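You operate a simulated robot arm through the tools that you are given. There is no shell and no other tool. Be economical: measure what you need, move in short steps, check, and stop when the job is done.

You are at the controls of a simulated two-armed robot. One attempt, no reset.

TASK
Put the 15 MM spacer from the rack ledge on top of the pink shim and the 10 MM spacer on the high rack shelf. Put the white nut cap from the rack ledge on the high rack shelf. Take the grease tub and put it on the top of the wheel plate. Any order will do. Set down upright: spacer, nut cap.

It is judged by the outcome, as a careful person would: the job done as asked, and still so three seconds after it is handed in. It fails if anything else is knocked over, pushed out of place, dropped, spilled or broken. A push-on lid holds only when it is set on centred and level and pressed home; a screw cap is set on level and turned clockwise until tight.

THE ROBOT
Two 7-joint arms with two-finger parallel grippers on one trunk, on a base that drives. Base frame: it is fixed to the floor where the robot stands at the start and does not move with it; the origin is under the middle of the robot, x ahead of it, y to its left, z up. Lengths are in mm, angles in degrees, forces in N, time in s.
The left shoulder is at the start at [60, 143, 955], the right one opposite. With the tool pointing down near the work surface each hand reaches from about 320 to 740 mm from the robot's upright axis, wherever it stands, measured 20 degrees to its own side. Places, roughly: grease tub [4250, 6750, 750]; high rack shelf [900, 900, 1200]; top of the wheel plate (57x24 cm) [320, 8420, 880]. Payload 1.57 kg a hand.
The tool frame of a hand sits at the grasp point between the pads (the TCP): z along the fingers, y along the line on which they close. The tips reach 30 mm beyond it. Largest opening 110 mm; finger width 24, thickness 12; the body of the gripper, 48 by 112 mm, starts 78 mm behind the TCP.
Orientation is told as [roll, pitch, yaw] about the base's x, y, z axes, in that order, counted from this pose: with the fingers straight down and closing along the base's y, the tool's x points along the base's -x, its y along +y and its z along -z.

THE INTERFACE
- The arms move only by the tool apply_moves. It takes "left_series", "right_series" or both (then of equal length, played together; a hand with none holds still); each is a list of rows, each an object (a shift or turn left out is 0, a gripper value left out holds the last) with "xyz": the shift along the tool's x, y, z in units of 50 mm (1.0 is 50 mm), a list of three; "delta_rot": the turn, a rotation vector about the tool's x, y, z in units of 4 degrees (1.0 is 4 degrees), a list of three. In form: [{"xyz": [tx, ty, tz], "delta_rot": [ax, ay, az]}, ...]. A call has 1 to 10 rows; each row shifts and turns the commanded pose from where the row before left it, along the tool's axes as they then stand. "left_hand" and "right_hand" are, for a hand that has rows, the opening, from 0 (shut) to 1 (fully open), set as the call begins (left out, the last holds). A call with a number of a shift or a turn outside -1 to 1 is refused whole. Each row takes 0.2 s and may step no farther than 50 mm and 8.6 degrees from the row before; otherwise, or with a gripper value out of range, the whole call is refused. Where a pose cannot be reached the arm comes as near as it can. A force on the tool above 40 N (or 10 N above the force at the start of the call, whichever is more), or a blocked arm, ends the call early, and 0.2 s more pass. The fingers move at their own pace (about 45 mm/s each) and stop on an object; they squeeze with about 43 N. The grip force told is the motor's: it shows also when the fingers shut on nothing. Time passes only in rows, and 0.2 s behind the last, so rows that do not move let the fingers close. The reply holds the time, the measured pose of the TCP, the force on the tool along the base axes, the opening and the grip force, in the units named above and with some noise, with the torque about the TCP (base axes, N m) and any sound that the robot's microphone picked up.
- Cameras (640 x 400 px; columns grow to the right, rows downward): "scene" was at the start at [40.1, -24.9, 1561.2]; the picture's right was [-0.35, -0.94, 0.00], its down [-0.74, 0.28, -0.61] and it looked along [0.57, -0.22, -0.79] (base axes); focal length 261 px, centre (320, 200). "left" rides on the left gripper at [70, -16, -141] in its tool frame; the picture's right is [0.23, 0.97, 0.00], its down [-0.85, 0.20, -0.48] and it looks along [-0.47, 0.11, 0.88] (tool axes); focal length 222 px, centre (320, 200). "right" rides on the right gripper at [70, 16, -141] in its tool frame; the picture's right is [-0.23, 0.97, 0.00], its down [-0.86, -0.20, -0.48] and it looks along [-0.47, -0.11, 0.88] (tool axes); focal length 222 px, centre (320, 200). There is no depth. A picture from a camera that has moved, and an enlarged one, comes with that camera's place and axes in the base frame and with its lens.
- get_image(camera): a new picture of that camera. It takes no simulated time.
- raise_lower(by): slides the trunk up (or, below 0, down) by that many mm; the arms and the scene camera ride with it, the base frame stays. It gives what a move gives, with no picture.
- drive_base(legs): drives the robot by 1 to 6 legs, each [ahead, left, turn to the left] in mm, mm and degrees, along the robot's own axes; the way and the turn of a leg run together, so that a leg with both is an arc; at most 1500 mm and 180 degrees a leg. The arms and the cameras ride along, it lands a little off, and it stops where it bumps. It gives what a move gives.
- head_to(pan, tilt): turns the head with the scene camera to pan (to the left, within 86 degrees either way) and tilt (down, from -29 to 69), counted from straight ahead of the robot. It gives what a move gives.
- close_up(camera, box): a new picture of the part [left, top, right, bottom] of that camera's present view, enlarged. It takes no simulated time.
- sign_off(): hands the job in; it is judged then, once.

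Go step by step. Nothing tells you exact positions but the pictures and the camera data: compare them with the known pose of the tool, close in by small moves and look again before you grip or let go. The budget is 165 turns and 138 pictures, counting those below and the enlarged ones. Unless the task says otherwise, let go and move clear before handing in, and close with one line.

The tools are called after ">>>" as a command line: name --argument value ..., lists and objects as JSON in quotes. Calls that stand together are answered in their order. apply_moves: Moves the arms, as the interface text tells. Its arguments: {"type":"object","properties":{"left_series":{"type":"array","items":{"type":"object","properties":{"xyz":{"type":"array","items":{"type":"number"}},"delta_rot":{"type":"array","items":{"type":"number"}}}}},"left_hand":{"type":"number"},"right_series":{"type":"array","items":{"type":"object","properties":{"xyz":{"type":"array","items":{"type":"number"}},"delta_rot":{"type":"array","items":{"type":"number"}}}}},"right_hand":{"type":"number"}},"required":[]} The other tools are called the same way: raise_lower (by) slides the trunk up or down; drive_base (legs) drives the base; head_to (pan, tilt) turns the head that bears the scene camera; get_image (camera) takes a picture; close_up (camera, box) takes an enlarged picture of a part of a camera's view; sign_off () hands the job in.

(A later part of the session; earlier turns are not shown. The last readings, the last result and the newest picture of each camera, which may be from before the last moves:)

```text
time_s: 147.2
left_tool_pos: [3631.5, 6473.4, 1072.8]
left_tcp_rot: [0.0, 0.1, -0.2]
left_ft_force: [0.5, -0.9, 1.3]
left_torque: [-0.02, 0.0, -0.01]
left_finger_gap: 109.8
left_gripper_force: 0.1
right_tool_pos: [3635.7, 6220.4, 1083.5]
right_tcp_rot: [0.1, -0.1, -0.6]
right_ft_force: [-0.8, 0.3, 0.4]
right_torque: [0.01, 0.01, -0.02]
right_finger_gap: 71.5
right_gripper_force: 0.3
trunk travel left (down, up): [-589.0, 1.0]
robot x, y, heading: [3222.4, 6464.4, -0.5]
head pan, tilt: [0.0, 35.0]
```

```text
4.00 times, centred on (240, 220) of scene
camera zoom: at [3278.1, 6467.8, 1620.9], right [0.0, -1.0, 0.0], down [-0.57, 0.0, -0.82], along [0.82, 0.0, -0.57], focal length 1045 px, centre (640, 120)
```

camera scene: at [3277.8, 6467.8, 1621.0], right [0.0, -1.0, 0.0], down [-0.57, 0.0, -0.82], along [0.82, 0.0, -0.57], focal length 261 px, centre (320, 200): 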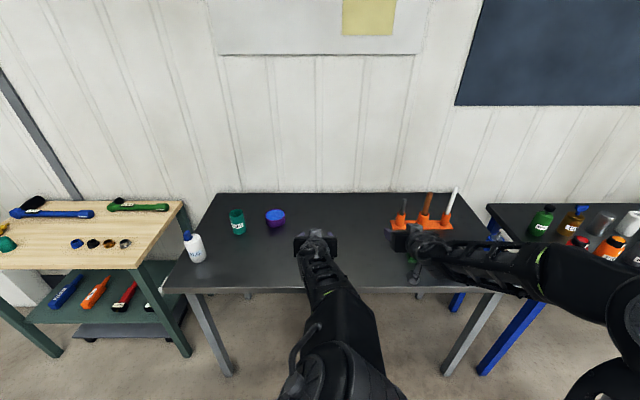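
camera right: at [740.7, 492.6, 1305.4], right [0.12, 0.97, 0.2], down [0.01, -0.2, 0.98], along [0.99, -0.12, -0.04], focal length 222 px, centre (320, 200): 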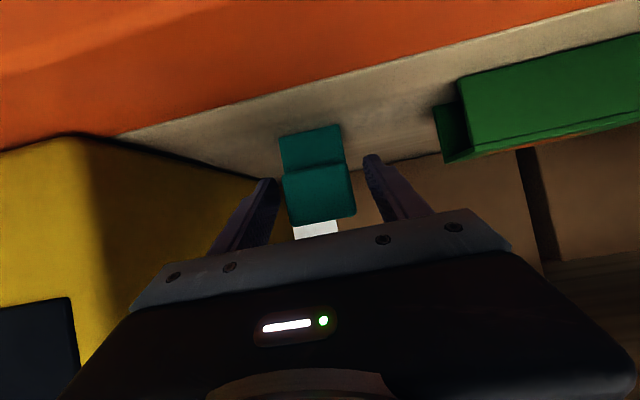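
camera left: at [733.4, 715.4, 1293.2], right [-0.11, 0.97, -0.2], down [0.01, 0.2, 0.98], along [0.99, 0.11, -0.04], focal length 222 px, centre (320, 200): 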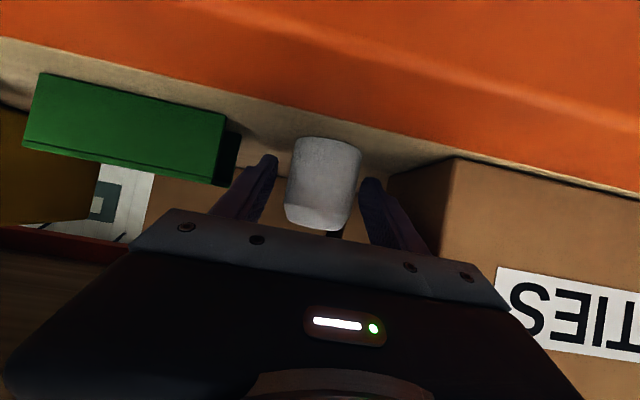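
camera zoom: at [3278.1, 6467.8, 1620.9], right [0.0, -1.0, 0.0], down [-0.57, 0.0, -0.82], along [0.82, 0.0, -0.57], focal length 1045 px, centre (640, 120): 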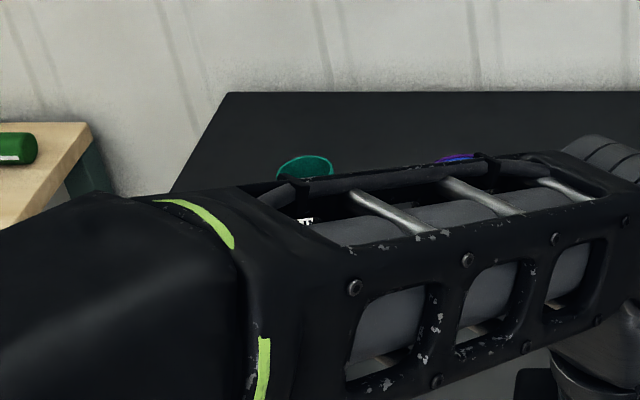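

The tub is near (4236,6685). I'll drive ahead so it's in left-hand reach, then look with the left camera.

>>> drive_base --legs '[[345, 0, 0.4]]'

>>> apply_moves --left_series '[{"xyz": [-0.5, 0.8, 0]}, {"xyz": [-0.5, 0.8, 0]}, {"xyz": [-0.5, 0.8, 0]}, {"xyz": [-0.5, 0.8, 0]}]'

>>> get_image --camera "left"

>>> get_image --camera "scene"

```text
time_s: 149.5
left_tool_pos: [3984.9, 6480.7, 1072.4]
left_tcp_rot: [0.0, 0.0, 0.5]
left_ft_force: [0.2, 0.4, -0.2]
left_torque: [0.02, 0.04, 0.01]
left_finger_gap: 110.0
left_gripper_force: 0.1
right_tool_pos: [3990.9, 6226.8, 1082.8]
right_tcp_rot: [0.0, 0.0, 0.1]
right_ft_force: [0.0, -0.7, 0.0]
right_torque: [-0.01, 0.06, 0.04]
right_finger_gap: 71.3
right_gripper_force: 0.1
trunk travel left (down, up): [-589.0, 1.0]
robot x, y, heading: [3570.9, 6467.0, 0.6]
head pan, tilt: [0.0, 35.0]
```

```text
time_s: 150.5
left_tool_pos: [4086.3, 6642.7, 1072.8]
left_tcp_rot: [0.0, -0.1, 0.5]
left_ft_force: [1.1, 0.8, -0.5]
left_torque: [0.03, 0.0, 0.0]
left_finger_gap: 109.7
left_gripper_force: 0.2
right_tool_pos: [3991.0, 6227.3, 1083.4]
right_tcp_rot: [0.1, 0.0, 0.1]
right_ft_force: [0.3, 0.8, -0.7]
right_torque: [0.0, 0.01, -0.02]
right_finger_gap: 71.2
right_gripper_force: 0.1
trunk travel left (down, up): [-589.0, 1.0]
robot x, y, heading: [3570.1, 6466.0, 0.4]
head pan, tilt: [0.0, 35.0]
```

```text
55 pictures are left
camera left: at [4016.3, 6626.2, 1214.3], right [-0.24, 0.97, 0.0], down [0.85, 0.21, 0.48], along [0.46, 0.11, -0.88], focal length 222 px, centre (320, 200)
```

left: 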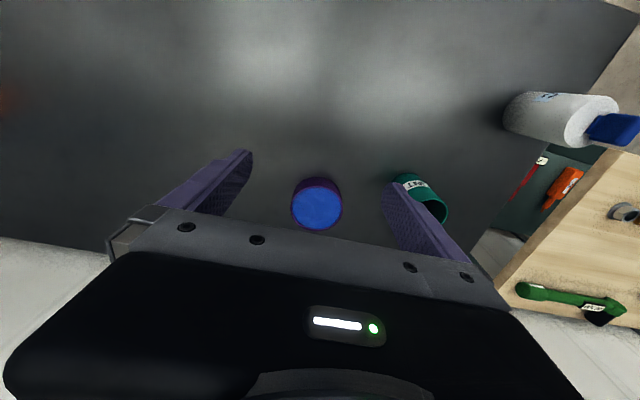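

```text
54 pictures are left
camera scene: at [3630.8, 6470.3, 1620.9], right [0.01, -1.0, 0.0], down [-0.57, -0.01, -0.82], along [0.82, 0.01, -0.57], focal length 261 px, centre (320, 200)
```

scene: 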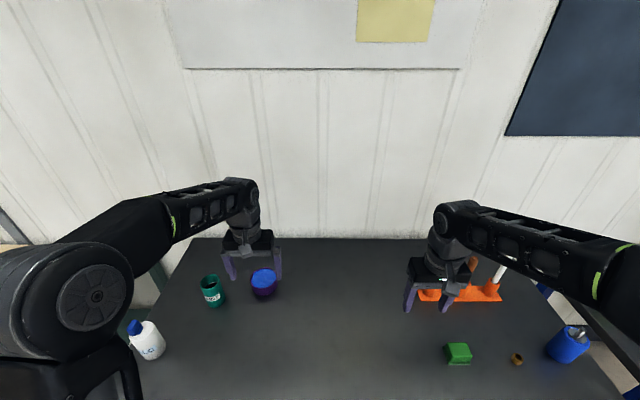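

Triangulated: tub rim ≈ (4193,6662,910), bench ≈ 850. I'll move above it.

>>> apply_moves --left_series '[{"xyz": [-0.72, 0.13, 0.1]}, {"xyz": [-0.71, 0.13, 0.1]}, {"xyz": [-0.71, 0.12, 0.1]}, {"xyz": [0, 0, 0.8]}]'

>>> get_image --camera "left"

>>> close_up --camera "scene" --box '[190, 220, 350, 320]'

```text
time_s: 151.5
left_tool_pos: [4192.0, 6660.8, 1018.1]
left_tcp_rot: [-0.1, -0.1, 0.5]
left_ft_force: [1.2, -0.4, 0.4]
left_torque: [-0.02, -0.01, -0.02]
left_finger_gap: 109.9
left_gripper_force: 0.0
right_tool_pos: [3989.8, 6225.9, 1085.0]
right_tcp_rot: [0.0, -0.1, 0.2]
right_ft_force: [0.3, 0.4, 0.3]
right_torque: [0.0, 0.04, 0.0]
right_finger_gap: 71.5
right_gripper_force: 0.2
trunk travel left (down, up): [-589.0, 1.0]
robot x, y, heading: [3575.4, 6469.0, 0.3]
head pan, tilt: [0.0, 35.0]
```

```text
53 pictures are left
camera left: at [4121.6, 6643.7, 1159.9], right [-0.24, 0.97, 0.0], down [0.85, 0.21, 0.48], along [0.47, 0.11, -0.88], focal length 222 px, centre (320, 200)
```

left: 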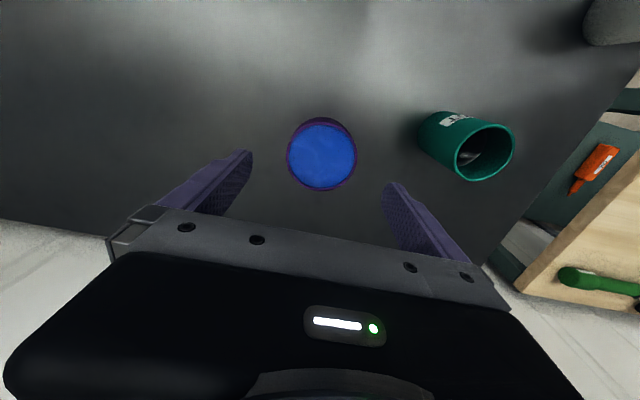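

```text
4.00 times, centred on (270, 270) of scene
camera zoom: at [3629.7, 6469.8, 1621.0], right [0.01, -1.0, 0.0], down [-0.57, -0.01, -0.82], along [0.82, 0.01, -0.57], focal length 1045 px, centre (520, -80)
```

zoom: 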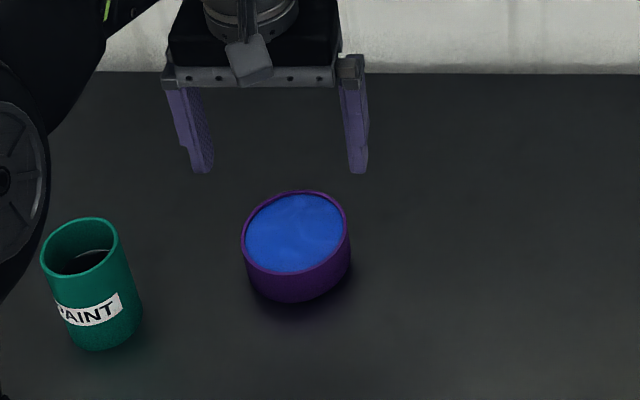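

Tub rim at (4199,6664,905), diameter ≈82 mm. I'll descend around it.

>>> apply_moves --left_series '[{"xyz": [-0.14, 0.06, 0.5]}, {"xyz": [0, 0, 0.6]}, {"xyz": [0, 0, 0.4]}]'

>>> get_image --camera "left"

>>> close_up --camera "scene" --box '[190, 220, 350, 320]'

```text
time_s: 152.3
left_tool_pos: [4196.1, 6664.5, 943.7]
left_tcp_rot: [0.0, 0.0, 0.4]
left_ft_force: [0.4, 0.6, -0.2]
left_torque: [0.01, 0.01, 0.02]
left_finger_gap: 110.0
left_gripper_force: 0.0
right_tool_pos: [3990.1, 6227.9, 1083.6]
right_tcp_rot: [0.0, 0.0, 0.2]
right_ft_force: [-0.2, -0.4, -0.7]
right_torque: [0.01, 0.03, -0.01]
right_finger_gap: 71.6
right_gripper_force: 0.0
trunk travel left (down, up): [-589.0, 1.0]
robot x, y, heading: [3571.1, 6468.7, 0.5]
head pan, tilt: [0.0, 35.0]
```

```text
51 pictures are left
camera left: at [4127.3, 6648.3, 1085.2], right [-0.24, 0.97, 0.0], down [0.85, 0.21, 0.48], along [0.46, 0.11, -0.88], focal length 222 px, centre (320, 200)
```

left: 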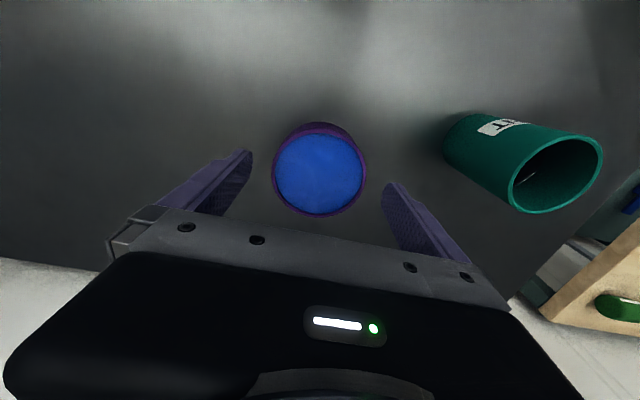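

```text
4.00 times, centred on (270, 270) of scene
camera zoom: at [3630.6, 6469.9, 1620.9], right [0.01, -1.0, 0.0], down [-0.57, -0.01, -0.82], along [0.82, 0.01, -0.57], focal length 1045 px, centre (520, -80)
```

zoom: 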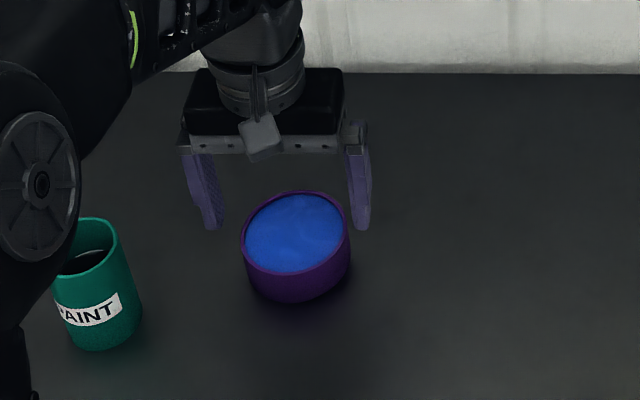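

>>> apply_moves --left_series '[{"xyz": [0, 0, 0.4]}, {"xyz": [0, 0, 0.3]}, {"xyz": [0, 0, 0.18]}]'

>>> close_up --camera "scene" --box '[190, 220, 350, 320]'

```text
time_s: 153.1
left_tool_pos: [4195.1, 6666.6, 900.3]
left_tcp_rot: [0.0, 0.1, 0.4]
left_ft_force: [-0.2, -0.1, -0.1]
left_torque: [-0.03, 0.0, 0.01]
left_finger_gap: 110.0
left_gripper_force: 0.1
right_tool_pos: [3990.4, 6227.6, 1083.3]
right_tcp_rot: [-0.1, 0.0, 0.1]
right_ft_force: [0.6, 0.4, -0.6]
right_torque: [0.0, -0.01, 0.02]
right_finger_gap: 71.7
right_gripper_force: 0.0
trunk travel left (down, up): [-589.0, 1.0]
robot x, y, heading: [3572.3, 6467.3, 0.8]
head pan, tilt: [0.0, 35.0]
```

```text
4.00 times, centred on (270, 270) of scene
camera zoom: at [3630.3, 6469.7, 1620.9], right [0.01, -1.0, 0.0], down [-0.57, -0.01, -0.82], along [0.82, 0.01, -0.57], focal length 1045 px, centre (520, -80)
```

zoom: 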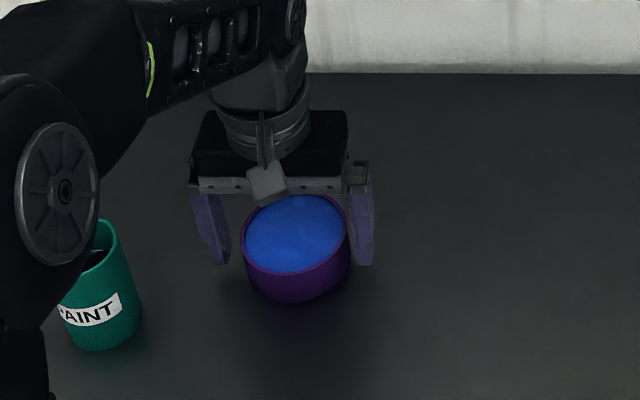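

>>> apply_moves --left_series '[{"xyz": [0, 0, 0.08]}]'

>>> apply_moves --left_series '[{}, {}, {}, {}, {}]' --left_hand 0

>>> get_image --camera "left"

```text
time_s: 153.5
left_tool_pos: [4195.0, 6666.3, 896.0]
left_tcp_rot: [0.1, 0.0, 0.5]
left_ft_force: [0.3, -0.2, 0.7]
left_torque: [0.0, -0.03, -0.01]
left_finger_gap: 110.4
left_gripper_force: 0.1
right_tool_pos: [3990.3, 6227.5, 1084.7]
right_tcp_rot: [0.0, 0.0, 0.1]
right_ft_force: [0.4, 0.7, -0.3]
right_torque: [0.01, 0.01, 0.0]
right_finger_gap: 71.6
right_gripper_force: 0.1
trunk travel left (down, up): [-589.0, 1.0]
robot x, y, heading: [3575.6, 6467.1, 0.4]
head pan, tilt: [0.0, 35.0]
```

```text
time_s: 154.7
left_tool_pos: [4195.5, 6665.7, 896.0]
left_tcp_rot: [0.0, 0.1, 0.5]
left_ft_force: [-1.0, 1.5, 0.6]
left_torque: [0.12, -0.04, 0.01]
left_finger_gap: 89.1
left_gripper_force: 42.8
right_tool_pos: [3989.2, 6227.3, 1083.0]
right_tcp_rot: [0.0, -0.1, 0.1]
right_ft_force: [-0.2, -0.8, -0.4]
right_torque: [0.03, 0.0, 0.01]
right_finger_gap: 71.1
right_gripper_force: 0.0
trunk travel left (down, up): [-589.0, 1.0]
robot x, y, heading: [3571.4, 6467.6, 0.5]
head pan, tilt: [0.0, 35.0]
```

```text
48 pictures are left
camera left: at [4125.9, 6649.1, 1037.4], right [-0.24, 0.97, 0.0], down [0.85, 0.21, 0.48], along [0.47, 0.11, -0.88], focal length 222 px, centre (320, 200)
```

left: 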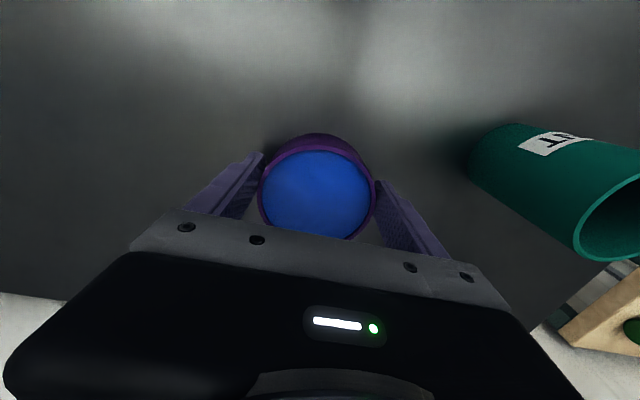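

Gripped at 89 mm. I'll lift gently and check it holds.

>>> apply_moves --left_series '[{"xyz": [0, 0, -0.2]}, {"xyz": [0, 0, -0.5]}, {"xyz": [0, 0, -0.7]}, {"xyz": [0, 0, -0.7]}, {"xyz": [0, 0, -0.7]}, {"xyz": [0.4, -0.2, -0.2]}, {"xyz": [0.5, -0.2, 0]}, {"xyz": [0.5, -0.2, 0]}]'

>>> get_image --camera "left"

>>> drive_base --legs '[[-400, 0, 0]]'

>>> head_to --pan 80 --tilt 10

>>> get_image --camera "scene"

```text
time_s: 156.5
left_tool_pos: [4124.8, 6632.9, 1043.7]
left_tcp_rot: [0.1, -0.1, 0.5]
left_ft_force: [0.3, 0.2, -3.5]
left_torque: [0.03, 0.09, -0.02]
left_finger_gap: 89.1
left_gripper_force: 42.7
right_tool_pos: [3989.8, 6226.9, 1082.9]
right_tcp_rot: [0.1, 0.0, 0.2]
right_ft_force: [0.2, 0.2, -1.1]
right_torque: [0.01, -0.03, -0.01]
right_finger_gap: 71.6
right_gripper_force: 0.0
trunk travel left (down, up): [-589.0, 1.0]
robot x, y, heading: [3573.9, 6470.4, 0.3]
head pan, tilt: [0.0, 35.0]
```

```text
47 pictures are left
camera left: at [4054.9, 6615.8, 1185.8], right [-0.24, 0.97, 0.0], down [0.85, 0.21, 0.48], along [0.47, 0.11, -0.88], focal length 222 px, centre (320, 200)
```

left: 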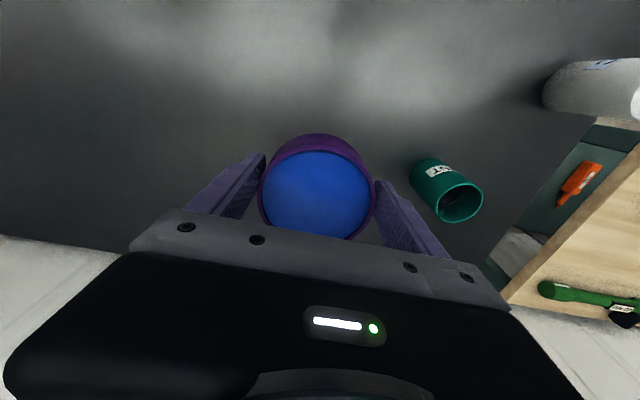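

```text
time_s: 159.0
left_tool_pos: [3733.2, 6626.0, 1043.5]
left_tcp_rot: [0.0, 0.0, 0.0]
left_ft_force: [0.2, -0.9, -3.8]
left_torque: [-0.01, 0.05, 0.02]
left_finger_gap: 89.1
left_gripper_force: 43.4
right_tool_pos: [3594.2, 6220.6, 1082.8]
right_tcp_rot: [0.0, 0.0, -0.5]
right_ft_force: [0.1, 1.3, -0.2]
right_torque: [0.0, 0.02, 0.02]
right_finger_gap: 71.4
right_gripper_force: 0.0
trunk travel left (down, up): [-589.0, 1.0]
robot x, y, heading: [3179.8, 6465.8, 0.1]
head pan, tilt: [0.0, 35.0]
```

```text
time_s: 160.5
left_tool_pos: [3735.3, 6626.2, 1043.8]
left_tcp_rot: [0.0, 0.1, -0.1]
left_ft_force: [-0.6, -0.1, -4.7]
left_torque: [0.03, 0.05, -0.04]
left_finger_gap: 88.9
left_gripper_force: 43.2
right_tool_pos: [3594.9, 6221.6, 1082.0]
right_tcp_rot: [0.0, 0.0, -0.5]
right_ft_force: [-0.1, -0.9, -0.7]
right_torque: [0.05, -0.02, 0.0]
right_finger_gap: 71.3
right_gripper_force: 0.0
trunk travel left (down, up): [-589.0, 1.0]
robot x, y, heading: [3180.4, 6463.7, 0.1]
head pan, tilt: [80.0, 10.0]
```

```text
46 pictures are left
camera scene: at [3165.9, 6559.4, 1661.0], right [0.98, -0.18, 0.0], down [-0.03, -0.17, -0.98], along [0.17, 0.97, -0.17], focal length 261 px, centre (320, 200)
```

scene: 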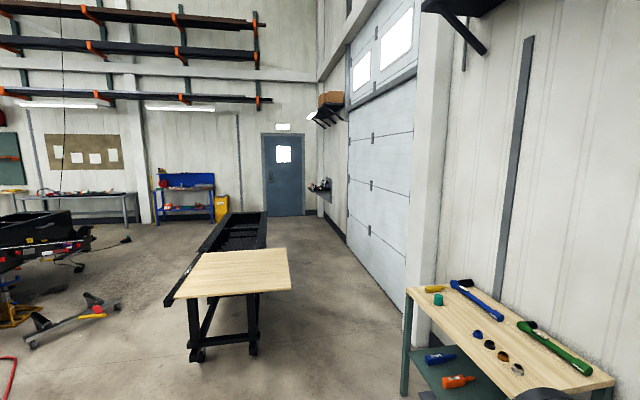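

Tub held level. I'll turn left toward the trailer and look at the wheel plate.

>>> drive_base --legs '[[0, 0, 145]]'

>>> head_to --pan 0 --tilt 15

>>> get_image --camera "scene"

```text
time_s: 166.8
left_tool_pos: [2635.2, 6661.1, 1043.0]
left_tcp_rot: [0.0, 0.0, 144.1]
left_ft_force: [-0.5, 0.4, -3.5]
left_torque: [-0.01, -0.07, -0.01]
left_finger_gap: 88.7
left_gripper_force: 43.5
right_tool_pos: [2984.9, 6908.2, 1083.3]
right_tcp_rot: [-0.1, 0.1, 143.7]
right_ft_force: [-0.2, 0.1, -0.8]
right_torque: [-0.01, 0.0, -0.01]
right_finger_gap: 71.5
right_gripper_force: 0.0
trunk travel left (down, up): [-589.0, 1.0]
robot x, y, heading: [3181.3, 6466.0, 144.1]
head pan, tilt: [80.0, 10.0]
```

```text
time_s: 168.4
left_tool_pos: [2636.1, 6661.2, 1043.6]
left_tcp_rot: [0.0, 0.1, 144.0]
left_ft_force: [0.7, -0.3, -5.4]
left_torque: [-0.04, -0.05, 0.03]
left_finger_gap: 88.4
left_gripper_force: 42.9
right_tool_pos: [2986.3, 6907.9, 1082.8]
right_tcp_rot: [0.0, 0.0, 143.8]
right_ft_force: [-0.5, 0.1, 0.5]
right_torque: [0.0, 0.0, -0.01]
right_finger_gap: 71.4
right_gripper_force: 0.1
trunk travel left (down, up): [-589.0, 1.0]
robot x, y, heading: [3181.0, 6466.4, 143.9]
head pan, tilt: [0.0, 15.0]
```

```text
45 pictures are left
camera scene: at [3127.0, 6505.1, 1652.9], right [0.59, 0.81, 0.0], down [0.21, -0.15, -0.97], along [-0.78, 0.57, -0.26], focal length 261 px, centre (320, 200)
```

scene: 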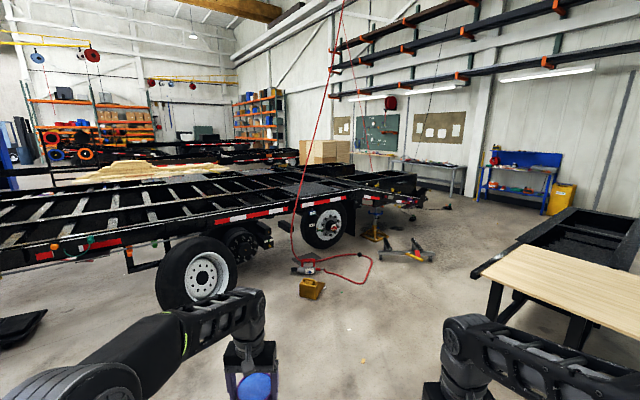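

>>> close_up --camera "scene" --box '[230, 150, 430, 275]'

```text
3.20 times, centred on (330, 212) of scene
camera zoom: at [3127.0, 6505.1, 1652.9], right [0.59, 0.81, 0.0], down [0.21, -0.15, -0.97], along [-0.78, 0.57, -0.26], focal length 836 px, centre (288, 160)
```

zoom: 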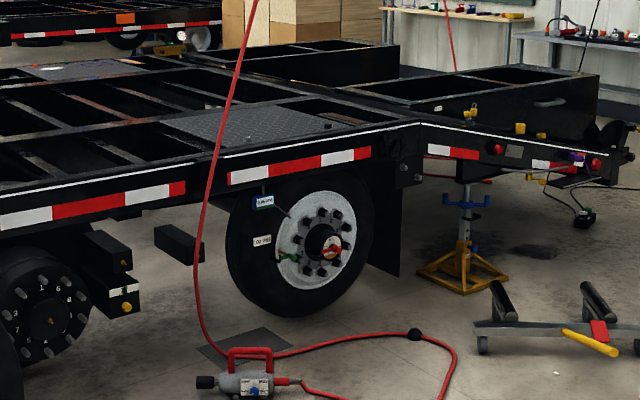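

The checker plate over the second wheel is the target, but a red air hose hangs and loops on the floor in front, with a wrench and yellow chock around. I'll drive nearer to (2100,7700) and inspect.

>>> drive_base --legs '[[0, 0, -12.8], [1450, 0, 0], [0, 0, 27]]'

>>> head_to --pan 0 --tilt 20

>>> get_image --camera "scene"

```text
time_s: 178.0
left_tool_pos: [1611.0, 7668.3, 1042.9]
left_tcp_rot: [-0.1, 0.0, 157.7]
left_ft_force: [-1.5, 0.3, -3.9]
left_torque: [-0.02, -0.06, -0.02]
left_finger_gap: 88.5
left_gripper_force: 43.2
right_tool_pos: [1894.3, 7988.8, 1084.2]
right_tcp_rot: [0.0, 0.1, 157.3]
right_ft_force: [-0.4, -0.7, 0.0]
right_torque: [-0.01, 0.0, 0.0]
right_finger_gap: 71.6
right_gripper_force: 0.0
trunk travel left (down, up): [-589.0, 1.0]
robot x, y, heading: [2183.0, 7602.7, 157.6]
head pan, tilt: [0.0, 15.0]
```

```text
time_s: 178.7
left_tool_pos: [1612.3, 7667.7, 1043.7]
left_tcp_rot: [0.0, 0.0, 157.7]
left_ft_force: [-0.2, -0.1, -4.6]
left_torque: [-0.02, -0.07, -0.02]
left_finger_gap: 88.4
left_gripper_force: 42.9
right_tool_pos: [1893.4, 7989.5, 1083.9]
right_tcp_rot: [-0.1, 0.0, 157.3]
right_ft_force: [-0.1, 0.0, -0.2]
right_torque: [-0.01, -0.01, -0.01]
right_finger_gap: 71.4
right_gripper_force: 0.1
trunk travel left (down, up): [-589.0, 1.0]
robot x, y, heading: [2187.7, 7604.2, 157.8]
head pan, tilt: [0.0, 20.0]
```

```text
43 pictures are left
camera scene: at [2126.8, 7630.7, 1644.8], right [0.38, 0.93, 0.0], down [0.32, -0.13, -0.94], along [-0.87, 0.36, -0.34], focal length 261 px, centre (320, 200)
```

scene: 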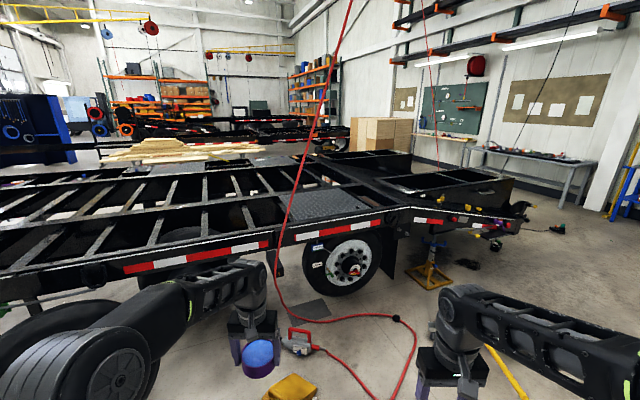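

>>> close_up --camera "scene" --box '[250, 160, 410, 260]'

>>> head_to --pan -5 --tilt 42

>>> get_image --camera "scene"

```text
4.00 times, centred on (330, 210) of scene
camera zoom: at [2126.8, 7630.7, 1644.8], right [0.38, 0.93, 0.0], down [0.32, -0.13, -0.94], along [-0.87, 0.36, -0.34], focal length 1045 px, centre (280, 160)
```

zoom: 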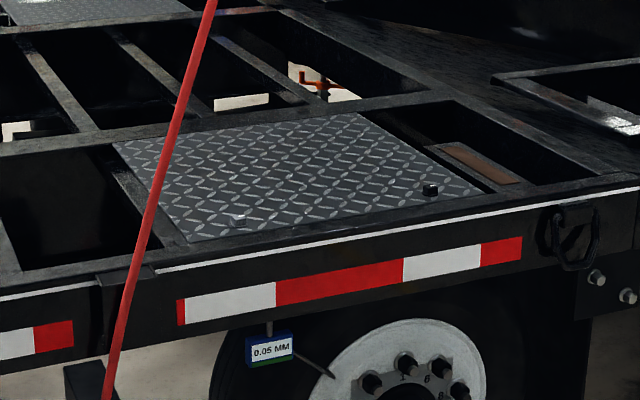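

```text
time_s: 179.5
left_tool_pos: [1610.9, 7667.5, 1044.6]
left_tcp_rot: [0.0, 0.0, 157.7]
left_ft_force: [0.2, -0.2, -4.4]
left_torque: [-0.03, -0.11, -0.01]
left_finger_gap: 88.6
left_gripper_force: 43.1
right_tool_pos: [1894.9, 7989.2, 1083.7]
right_tcp_rot: [0.0, 0.0, 157.3]
right_ft_force: [0.0, 0.6, 0.5]
right_torque: [-0.01, -0.02, 0.01]
right_finger_gap: 71.7
right_gripper_force: 0.1
trunk travel left (down, up): [-589.0, 1.0]
robot x, y, heading: [2183.2, 7605.4, 157.7]
head pan, tilt: [-5.0, 42.0]
```

```text
41 pictures are left
camera scene: at [2138.6, 7633.6, 1610.5], right [0.46, 0.89, 0.0], down [0.59, -0.31, -0.74], along [-0.66, 0.34, -0.67], focal length 261 px, centre (320, 200)
```

scene: 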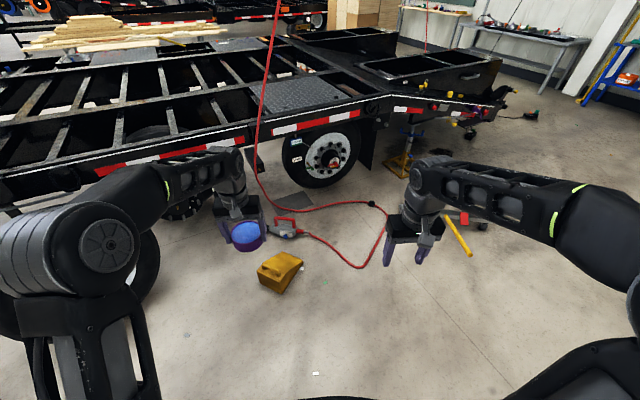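

The usable strip of the plate is its front part (x≈200–440, y≈8135–8705, z≈845), with bolts at (370,8272) and (370,8698). The floor in front is occupied by the hose loop, so a southern approach looks best; I'll move to about (1450,7200), heading 90°, and inspect clearances.

>>> drive_base --legs '[[525, 653, 0], [0, 0, -67.7]]'

>>> head_to --pan 45 --tilt 40

>>> get_image --camera "scene"

```text
time_s: 187.0
left_tool_pos: [1284.4, 7770.9, 1043.1]
left_tcp_rot: [0.0, 0.1, 89.5]
left_ft_force: [0.3, 0.0, -3.2]
left_torque: [-0.08, 0.01, 0.01]
left_finger_gap: 88.3
left_gripper_force: 42.9
right_tool_pos: [1686.6, 7627.3, 1082.6]
right_tcp_rot: [0.0, 0.1, 89.2]
right_ft_force: [0.8, 0.2, 0.4]
right_torque: [0.03, -0.04, -0.02]
right_finger_gap: 71.6
right_gripper_force: 0.1
trunk travel left (down, up): [-589.0, 1.0]
robot x, y, heading: [1438.8, 7213.5, 89.4]
head pan, tilt: [-5.0, 42.0]
```

```text
time_s: 188.2
left_tool_pos: [1282.6, 7769.7, 1043.0]
left_tcp_rot: [0.0, -0.1, 89.4]
left_ft_force: [0.4, -1.0, -5.1]
left_torque: [-0.05, -0.05, -0.01]
left_finger_gap: 88.1
left_gripper_force: 42.4
right_tool_pos: [1686.1, 7628.2, 1083.4]
right_tcp_rot: [0.0, 0.1, 89.0]
right_ft_force: [0.6, 0.0, -0.5]
right_torque: [0.0, -0.02, -0.01]
right_finger_gap: 71.3
right_gripper_force: 0.0
trunk travel left (down, up): [-589.0, 1.0]
robot x, y, heading: [1443.0, 7215.4, 89.6]
head pan, tilt: [45.0, 40.0]
```

```text
40 pictures are left
camera scene: at [1378.9, 7246.6, 1613.4], right [0.71, 0.7, 0.0], down [0.45, -0.46, -0.77], along [-0.54, 0.55, -0.64], focal length 261 px, centre (320, 200)
```

scene: 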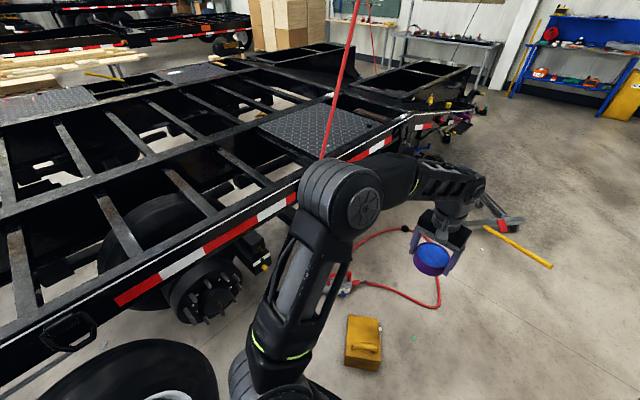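

>>> close_up --camera "scene" --box '[240, 80, 400, 180]'

>>> close_up --camera "scene" --box '[160, 200, 400, 380]'

```text
4.00 times, centred on (320, 130) of scene
camera zoom: at [1378.9, 7246.6, 1613.4], right [0.71, 0.7, 0.0], down [0.45, -0.46, -0.77], along [-0.54, 0.55, -0.64], focal length 1045 px, centre (320, 480)
```

zoom: 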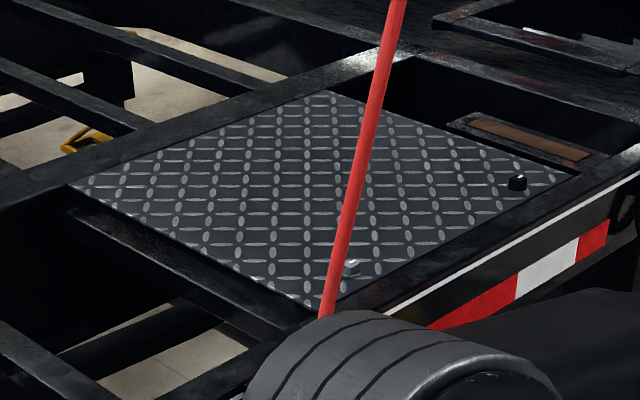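

```text
2.22 times, centred on (280, 290) of scene
camera zoom: at [1378.9, 7246.6, 1613.4], right [0.71, 0.7, 0.0], down [0.45, -0.46, -0.77], along [-0.54, 0.55, -0.64], focal length 580 px, centre (409, 0)
```

zoom: 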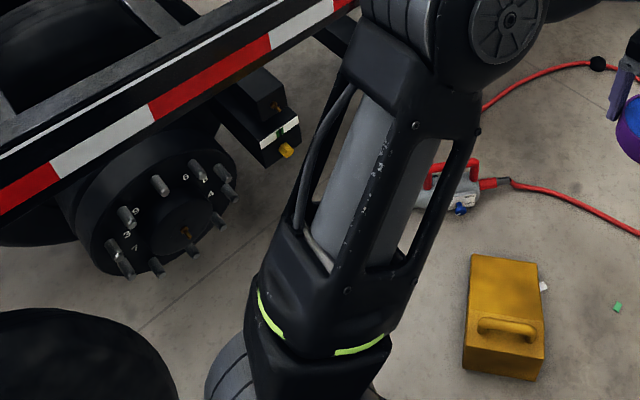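

>>> apply_moves --left_series '[{"xyz": [0.6, 0.6, 0]}, {"xyz": [0.6, 0.6, 0]}, {"xyz": [0.6, 0.6, 0]}, {"xyz": [0.6, 0.6, 0]}, {"xyz": [0.6, 0.6, 0]}, {"xyz": [0.6, 0.6, 0]}, {"xyz": [0.5, 0.6, 0]}, {"xyz": [0.4, 0.6, 0]}]'

>>> head_to --pan 75 --tilt 45

>>> get_image --camera "scene"

>>> get_image --camera "left"

```text
time_s: 190.0
left_tool_pos: [1038.7, 7547.1, 1045.0]
left_tcp_rot: [0.0, 0.0, 89.4]
left_ft_force: [-0.5, -0.5, -4.9]
left_torque: [-0.05, 0.0, -0.03]
left_finger_gap: 88.2
left_gripper_force: 42.8
right_tool_pos: [1686.6, 7626.7, 1083.9]
right_tcp_rot: [-0.1, 0.0, 89.0]
right_ft_force: [-0.6, -0.3, -0.1]
right_torque: [-0.01, -0.01, -0.01]
right_finger_gap: 71.8
right_gripper_force: 0.1
trunk travel left (down, up): [-589.0, 1.0]
robot x, y, heading: [1438.5, 7210.5, 89.6]
head pan, tilt: [45.0, 40.0]
```

```text
time_s: 190.9
left_tool_pos: [1039.9, 7547.6, 1044.7]
left_tcp_rot: [0.1, 0.0, 89.5]
left_ft_force: [-0.1, 0.1, -4.0]
left_torque: [-0.09, 0.0, 0.01]
left_finger_gap: 88.0
left_gripper_force: 43.1
right_tool_pos: [1685.9, 7627.7, 1082.7]
right_tcp_rot: [0.0, 0.0, 89.1]
right_ft_force: [-0.8, 1.1, 0.2]
right_torque: [-0.03, 0.01, 0.0]
right_finger_gap: 71.2
right_gripper_force: 0.1
trunk travel left (down, up): [-589.0, 1.0]
robot x, y, heading: [1438.5, 7211.9, 89.6]
head pan, tilt: [75.0, 45.0]
```

```text
37 pictures are left
camera scene: at [1359.9, 7207.5, 1606.1], right [0.27, 0.96, 0.0], down [0.68, -0.19, -0.71], along [-0.68, 0.19, -0.71], focal length 261 px, centre (320, 200)
```

scene: 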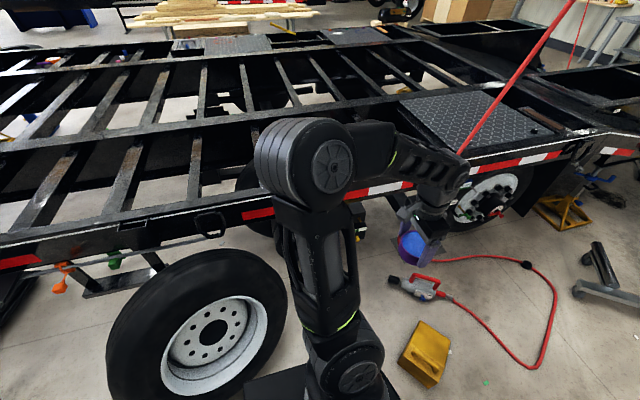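

```text
36 pictures are left
camera left: at [1055.1, 7478.4, 1187.0], right [-0.98, -0.22, 0.0], down [-0.19, 0.86, 0.48], along [-0.1, 0.47, -0.88], focal length 222 px, centre (320, 200)
```

left: 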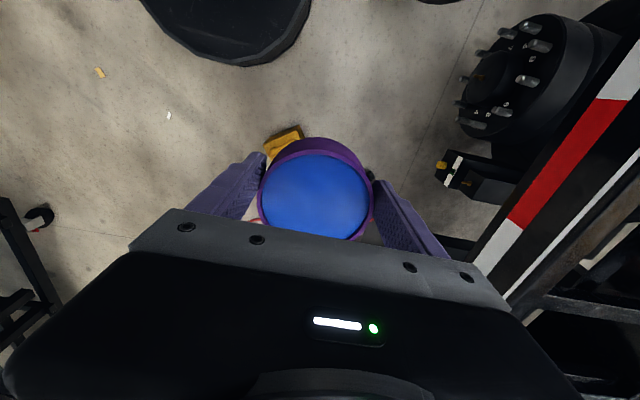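

The southern gap (≈570 mm) is too narrow for the ≈600 mm base. The plate's listed strip is meant to be reached from the east side, so I'll go around to (1950,8490) and face the trailer, staying clear of the wrench, chock and hanging hose.

>>> apply_moves --left_series '[{"xyz": [-0.5, -0.84, 0]}, {"xyz": [-0.5, -0.84, 0]}, {"xyz": [-0.5, -0.84, 0]}, {"xyz": [-0.5, -0.84, 0]}, {"xyz": [-0.5, -0.84, 0]}, {"xyz": [-0.5, -0.84, 0]}, {"xyz": [-0.5, -0.84, 0]}, {"xyz": [-0.3, -0.6, 0]}]'

>>> drive_base --legs '[[0, -510, 0], [1280, 0, 0], [0, 0, 90]]'

>>> head_to --pan 0 --tilt 40

>>> get_image --camera "scene"

```text
time_s: 192.7
left_tool_pos: [1367.8, 7732.3, 1042.0]
left_tcp_rot: [-0.1, 0.1, 89.6]
left_ft_force: [0.0, -0.2, -3.8]
left_torque: [-0.07, 0.04, -0.02]
left_finger_gap: 88.1
left_gripper_force: 43.1
right_tool_pos: [1687.2, 7628.1, 1082.9]
right_tcp_rot: [0.0, 0.0, 89.1]
right_ft_force: [-0.6, 0.7, -0.2]
right_torque: [0.04, 0.01, 0.0]
right_finger_gap: 71.5
right_gripper_force: 0.1
trunk travel left (down, up): [-589.0, 1.0]
robot x, y, heading: [1439.9, 7212.4, 89.4]
head pan, tilt: [75.0, 45.0]
```

```text
time_s: 205.6
left_tool_pos: [1441.8, 8465.9, 1042.1]
left_tcp_rot: [0.0, 0.0, 177.2]
left_ft_force: [-0.4, 0.9, -4.3]
left_torque: [-0.02, -0.11, 0.01]
left_finger_gap: 87.7
left_gripper_force: 43.2
right_tool_pos: [1560.6, 8782.8, 1083.2]
right_tcp_rot: [0.1, 0.1, 176.7]
right_ft_force: [-0.3, 0.2, -0.6]
right_torque: [-0.03, 0.01, -0.01]
right_finger_gap: 71.4
right_gripper_force: 0.1
trunk travel left (down, up): [-589.0, 1.0]
robot x, y, heading: [1967.8, 8518.4, 177.3]
head pan, tilt: [75.0, 45.0]
```

```text
time_s: 207.1
left_tool_pos: [1443.2, 8465.7, 1041.5]
left_tcp_rot: [0.0, 0.0, 177.3]
left_ft_force: [1.0, 0.2, -4.4]
left_torque: [0.0, -0.06, 0.02]
left_finger_gap: 87.5
left_gripper_force: 43.1
right_tool_pos: [1560.9, 8781.9, 1084.0]
right_tcp_rot: [0.0, 0.0, 176.8]
right_ft_force: [0.7, -0.7, 0.4]
right_torque: [0.0, -0.03, 0.0]
right_finger_gap: 71.4
right_gripper_force: 0.1
trunk travel left (down, up): [-589.0, 1.0]
robot x, y, heading: [1963.5, 8518.6, 177.2]
head pan, tilt: [0.0, 40.0]
```

```text
35 pictures are left
camera scene: at [1908.7, 8522.0, 1613.4], right [0.05, 1.0, 0.0], down [0.64, -0.03, -0.77], along [-0.76, 0.04, -0.64], focal length 261 px, centre (320, 200)
```

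scene: 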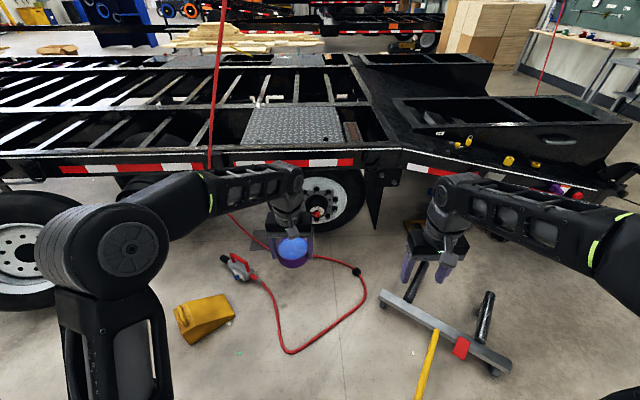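

The view confirms the layout. I'll square up and advance in steps along y≈8490.

>>> drive_base --legs '[[400, 28, 2.5]]'

>>> drive_base --legs '[[300, 0, 0]]'

>>> get_image --camera "scene"

```text
time_s: 209.6
left_tool_pos: [1045.8, 8430.6, 1041.9]
left_tcp_rot: [0.0, 0.1, 179.2]
left_ft_force: [0.2, 0.1, -4.4]
left_torque: [-0.02, -0.11, -0.02]
left_finger_gap: 87.7
left_gripper_force: 43.4
right_tool_pos: [1151.6, 8750.9, 1083.0]
right_tcp_rot: [0.0, 0.0, 179.1]
right_ft_force: [-0.3, -0.8, -0.5]
right_torque: [0.02, -0.02, 0.0]
right_finger_gap: 71.3
right_gripper_force: 0.0
trunk travel left (down, up): [-589.0, 1.0]
robot x, y, heading: [1567.5, 8502.8, 179.2]
head pan, tilt: [0.0, 40.0]
```

```text
time_s: 211.6
left_tool_pos: [745.1, 8432.2, 1039.9]
left_tcp_rot: [0.1, 0.0, 179.6]
left_ft_force: [0.0, -0.4, -4.7]
left_torque: [-0.02, -0.1, 0.02]
left_finger_gap: 87.8
left_gripper_force: 42.8
right_tool_pos: [849.8, 8752.6, 1082.1]
right_tcp_rot: [0.0, 0.0, 179.1]
right_ft_force: [0.5, 0.0, 0.4]
right_torque: [-0.02, -0.01, -0.03]
right_finger_gap: 71.6
right_gripper_force: 0.1
trunk travel left (down, up): [-589.0, 1.0]
robot x, y, heading: [1263.6, 8507.5, 179.4]
head pan, tilt: [0.0, 40.0]
```

```text
34 pictures are left
camera scene: at [1208.1, 8506.8, 1613.3], right [0.01, 1.0, 0.0], down [0.64, -0.01, -0.77], along [-0.77, 0.01, -0.64], focal length 261 px, centre (320, 200)
```

scene: 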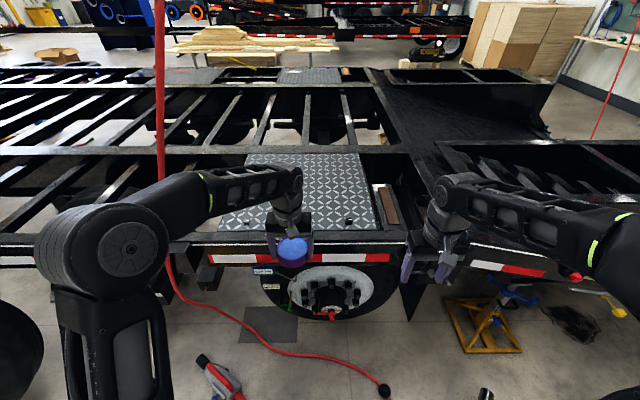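

It rolled past the floor hose without a bump. To keep the left elbow away from the hanging hose, I'll shift 60 mm north and go 200 ahead, then extend the arm.

>>> drive_base --legs '[[0, -60, 0.6], [200, 0, 0]]'

>>> get_image --camera "scene"

>>> get_image --camera "left"

```text
time_s: 213.8
left_tool_pos: [547.0, 8484.0, 1041.4]
left_tcp_rot: [-0.1, 0.2, -179.9]
left_ft_force: [-0.9, 0.2, -5.1]
left_torque: [0.02, -0.1, 0.01]
left_finger_gap: 87.7
left_gripper_force: 43.6
right_tool_pos: [648.0, 8805.6, 1082.6]
right_tcp_rot: [0.0, 0.0, 179.8]
right_ft_force: [0.5, 0.0, -1.0]
right_torque: [0.01, -0.04, -0.01]
right_finger_gap: 71.0
right_gripper_force: 0.0
trunk travel left (down, up): [-589.0, 1.0]
robot x, y, heading: [1063.1, 8561.4, -179.8]
head pan, tilt: [0.0, 40.0]
```

```text
33 pictures are left
camera scene: at [1008.1, 8564.2, 1613.3], right [0.0, 1.0, 0.0], down [0.64, 0.0, -0.77], along [-0.77, 0.0, -0.64], focal length 261 px, centre (320, 200)
```

scene: 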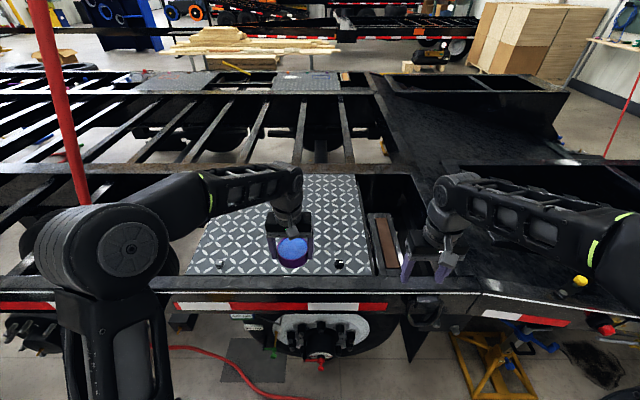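

```text
32 pictures are left
camera left: at [615.2, 8500.4, 1183.1], right [0.23, -0.97, 0.0], down [-0.86, -0.2, 0.48], along [-0.46, -0.11, -0.88], focal length 222 px, centre (320, 200)
```

left: 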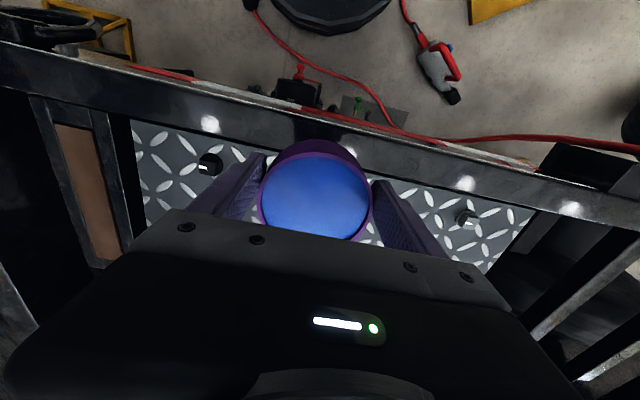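

Over the plate now with clear space between the bolts. I'll extend the arm forward about 75 mm and check elbow/hose clearance.

>>> apply_moves --left_series '[{"xyz": [-0.5, 0.08, 0.1]}, {"xyz": [-0.5, 0.08, 0.2]}, {"xyz": [-0.5, 0.08, 0.2]}]'

>>> get_image --camera "scene"

```text
time_s: 214.6
left_tool_pos: [471.6, 8469.7, 1017.5]
left_tcp_rot: [0.0, 0.3, -179.7]
left_ft_force: [-1.6, 0.1, -5.0]
left_torque: [0.03, -0.11, -0.01]
left_finger_gap: 87.6
left_gripper_force: 43.6
right_tool_pos: [646.8, 8805.9, 1082.2]
right_tcp_rot: [0.0, 0.0, 179.8]
right_ft_force: [-1.0, -0.1, 0.2]
right_torque: [0.02, 0.0, 0.03]
right_finger_gap: 71.5
right_gripper_force: 0.1
trunk travel left (down, up): [-589.0, 1.0]
robot x, y, heading: [1064.9, 8563.5, -179.8]
head pan, tilt: [0.0, 40.0]
```

```text
31 pictures are left
camera scene: at [1008.5, 8564.1, 1613.3], right [0.0, 1.0, 0.0], down [0.64, 0.0, -0.77], along [-0.77, 0.0, -0.64], focal length 261 px, centre (320, 200)
```

scene: 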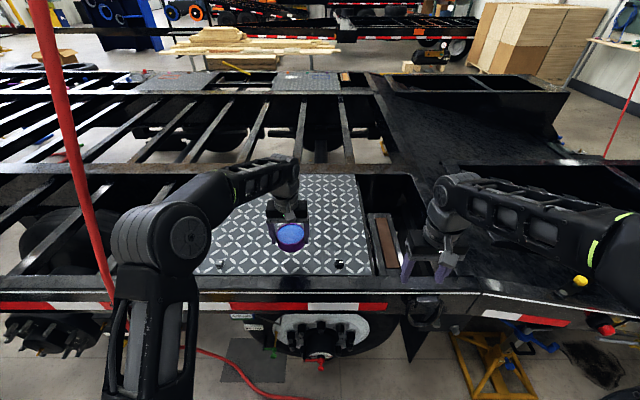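

Elbow moved inward, clear of the hose. I'll continue to x≈400 and lower.

>>> apply_moves --left_series '[{"xyz": [-0.5, 0, 0.3]}, {"xyz": [-0.5, 0, 0.3]}, {"xyz": [-0.4, 0, 0.3]}, {"xyz": [0, 0, 0.5]}]'

>>> get_image --camera "left"

>>> close_up --camera "scene" --box '[200, 160, 400, 285]'

```text
time_s: 215.6
left_tool_pos: [404.1, 8471.1, 945.2]
left_tcp_rot: [0.0, 0.1, -179.8]
left_ft_force: [0.6, -0.7, -5.2]
left_torque: [-0.02, -0.1, 0.02]
left_finger_gap: 87.4
left_gripper_force: 42.9
right_tool_pos: [647.8, 8805.2, 1082.6]
right_tcp_rot: [0.0, 0.0, 179.8]
right_ft_force: [-0.9, 0.7, 0.7]
right_torque: [-0.01, -0.02, 0.01]
right_finger_gap: 71.3
right_gripper_force: 0.0
trunk travel left (down, up): [-589.0, 1.0]
robot x, y, heading: [1067.2, 8561.3, -179.7]
head pan, tilt: [0.0, 40.0]
```

```text
30 pictures are left
camera left: at [473.1, 8486.3, 1086.7], right [0.23, -0.97, 0.0], down [-0.86, -0.2, 0.48], along [-0.46, -0.11, -0.88], focal length 222 px, centre (320, 200)
```

left: 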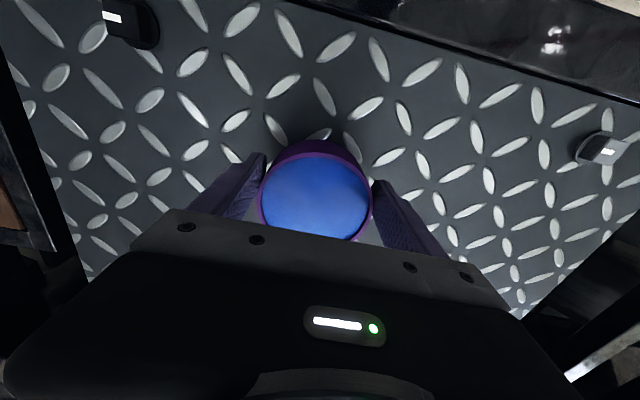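

```text
3.20 times, centred on (300, 222) of scene
camera zoom: at [1009.5, 8564.1, 1613.4], right [0.0, 1.0, 0.0], down [0.64, 0.0, -0.77], along [-0.77, 0.0, -0.64], focal length 836 px, centre (384, 128)
```

zoom: 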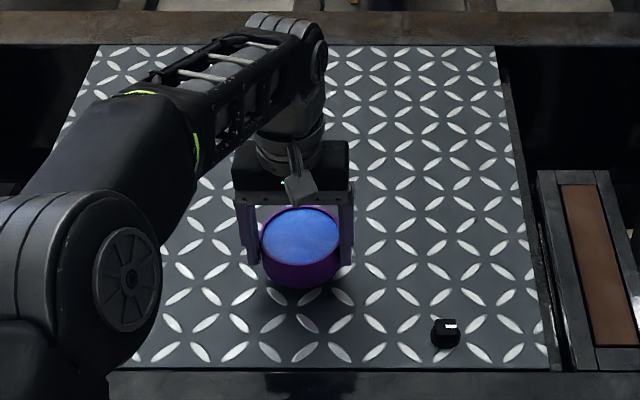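

Centred well on the plate. I'll lower in small steps until contact.

>>> apply_moves --left_series '[{"xyz": [0, 0, 0.2]}, {"xyz": [0, 0, 0.14]}, {"xyz": [0, 0, 0.08]}]'

>>> apply_moves --left_series '[{"xyz": [0, 0, 0.04]}, {"xyz": [0, 0, 0.04]}]'

```text
time_s: 216.4
left_tool_pos: [402.4, 8470.8, 926.0]
left_tcp_rot: [0.0, -0.1, -179.9]
left_ft_force: [0.5, -0.4, 4.0]
left_torque: [-0.15, 0.18, -0.03]
left_finger_gap: 87.5
left_gripper_force: 43.3
right_tool_pos: [648.2, 8806.6, 1084.1]
right_tcp_rot: [0.0, -0.1, 179.9]
right_ft_force: [0.5, -1.0, 0.0]
right_torque: [-0.02, 0.01, 0.04]
right_finger_gap: 71.4
right_gripper_force: 0.1
trunk travel left (down, up): [-589.0, 1.0]
robot x, y, heading: [1065.4, 8560.2, -179.6]
head pan, tilt: [0.0, 40.0]
```

```text
time_s: 217.0
left_tool_pos: [403.4, 8470.6, 925.6]
left_tcp_rot: [0.0, -0.3, -179.8]
left_ft_force: [-0.2, -3.2, 27.5]
left_torque: [-0.44, 0.05, 0.1]
left_finger_gap: 87.5
left_gripper_force: 42.9
right_tool_pos: [650.2, 8805.5, 1084.8]
right_tcp_rot: [0.0, -0.2, 179.7]
right_ft_force: [0.0, -0.4, -0.5]
right_torque: [0.01, 0.03, -0.01]
right_finger_gap: 71.3
right_gripper_force: 0.1
trunk travel left (down, up): [-589.0, 1.0]
robot x, y, heading: [1069.7, 8564.4, -179.8]
head pan, tilt: [0.0, 40.0]
```

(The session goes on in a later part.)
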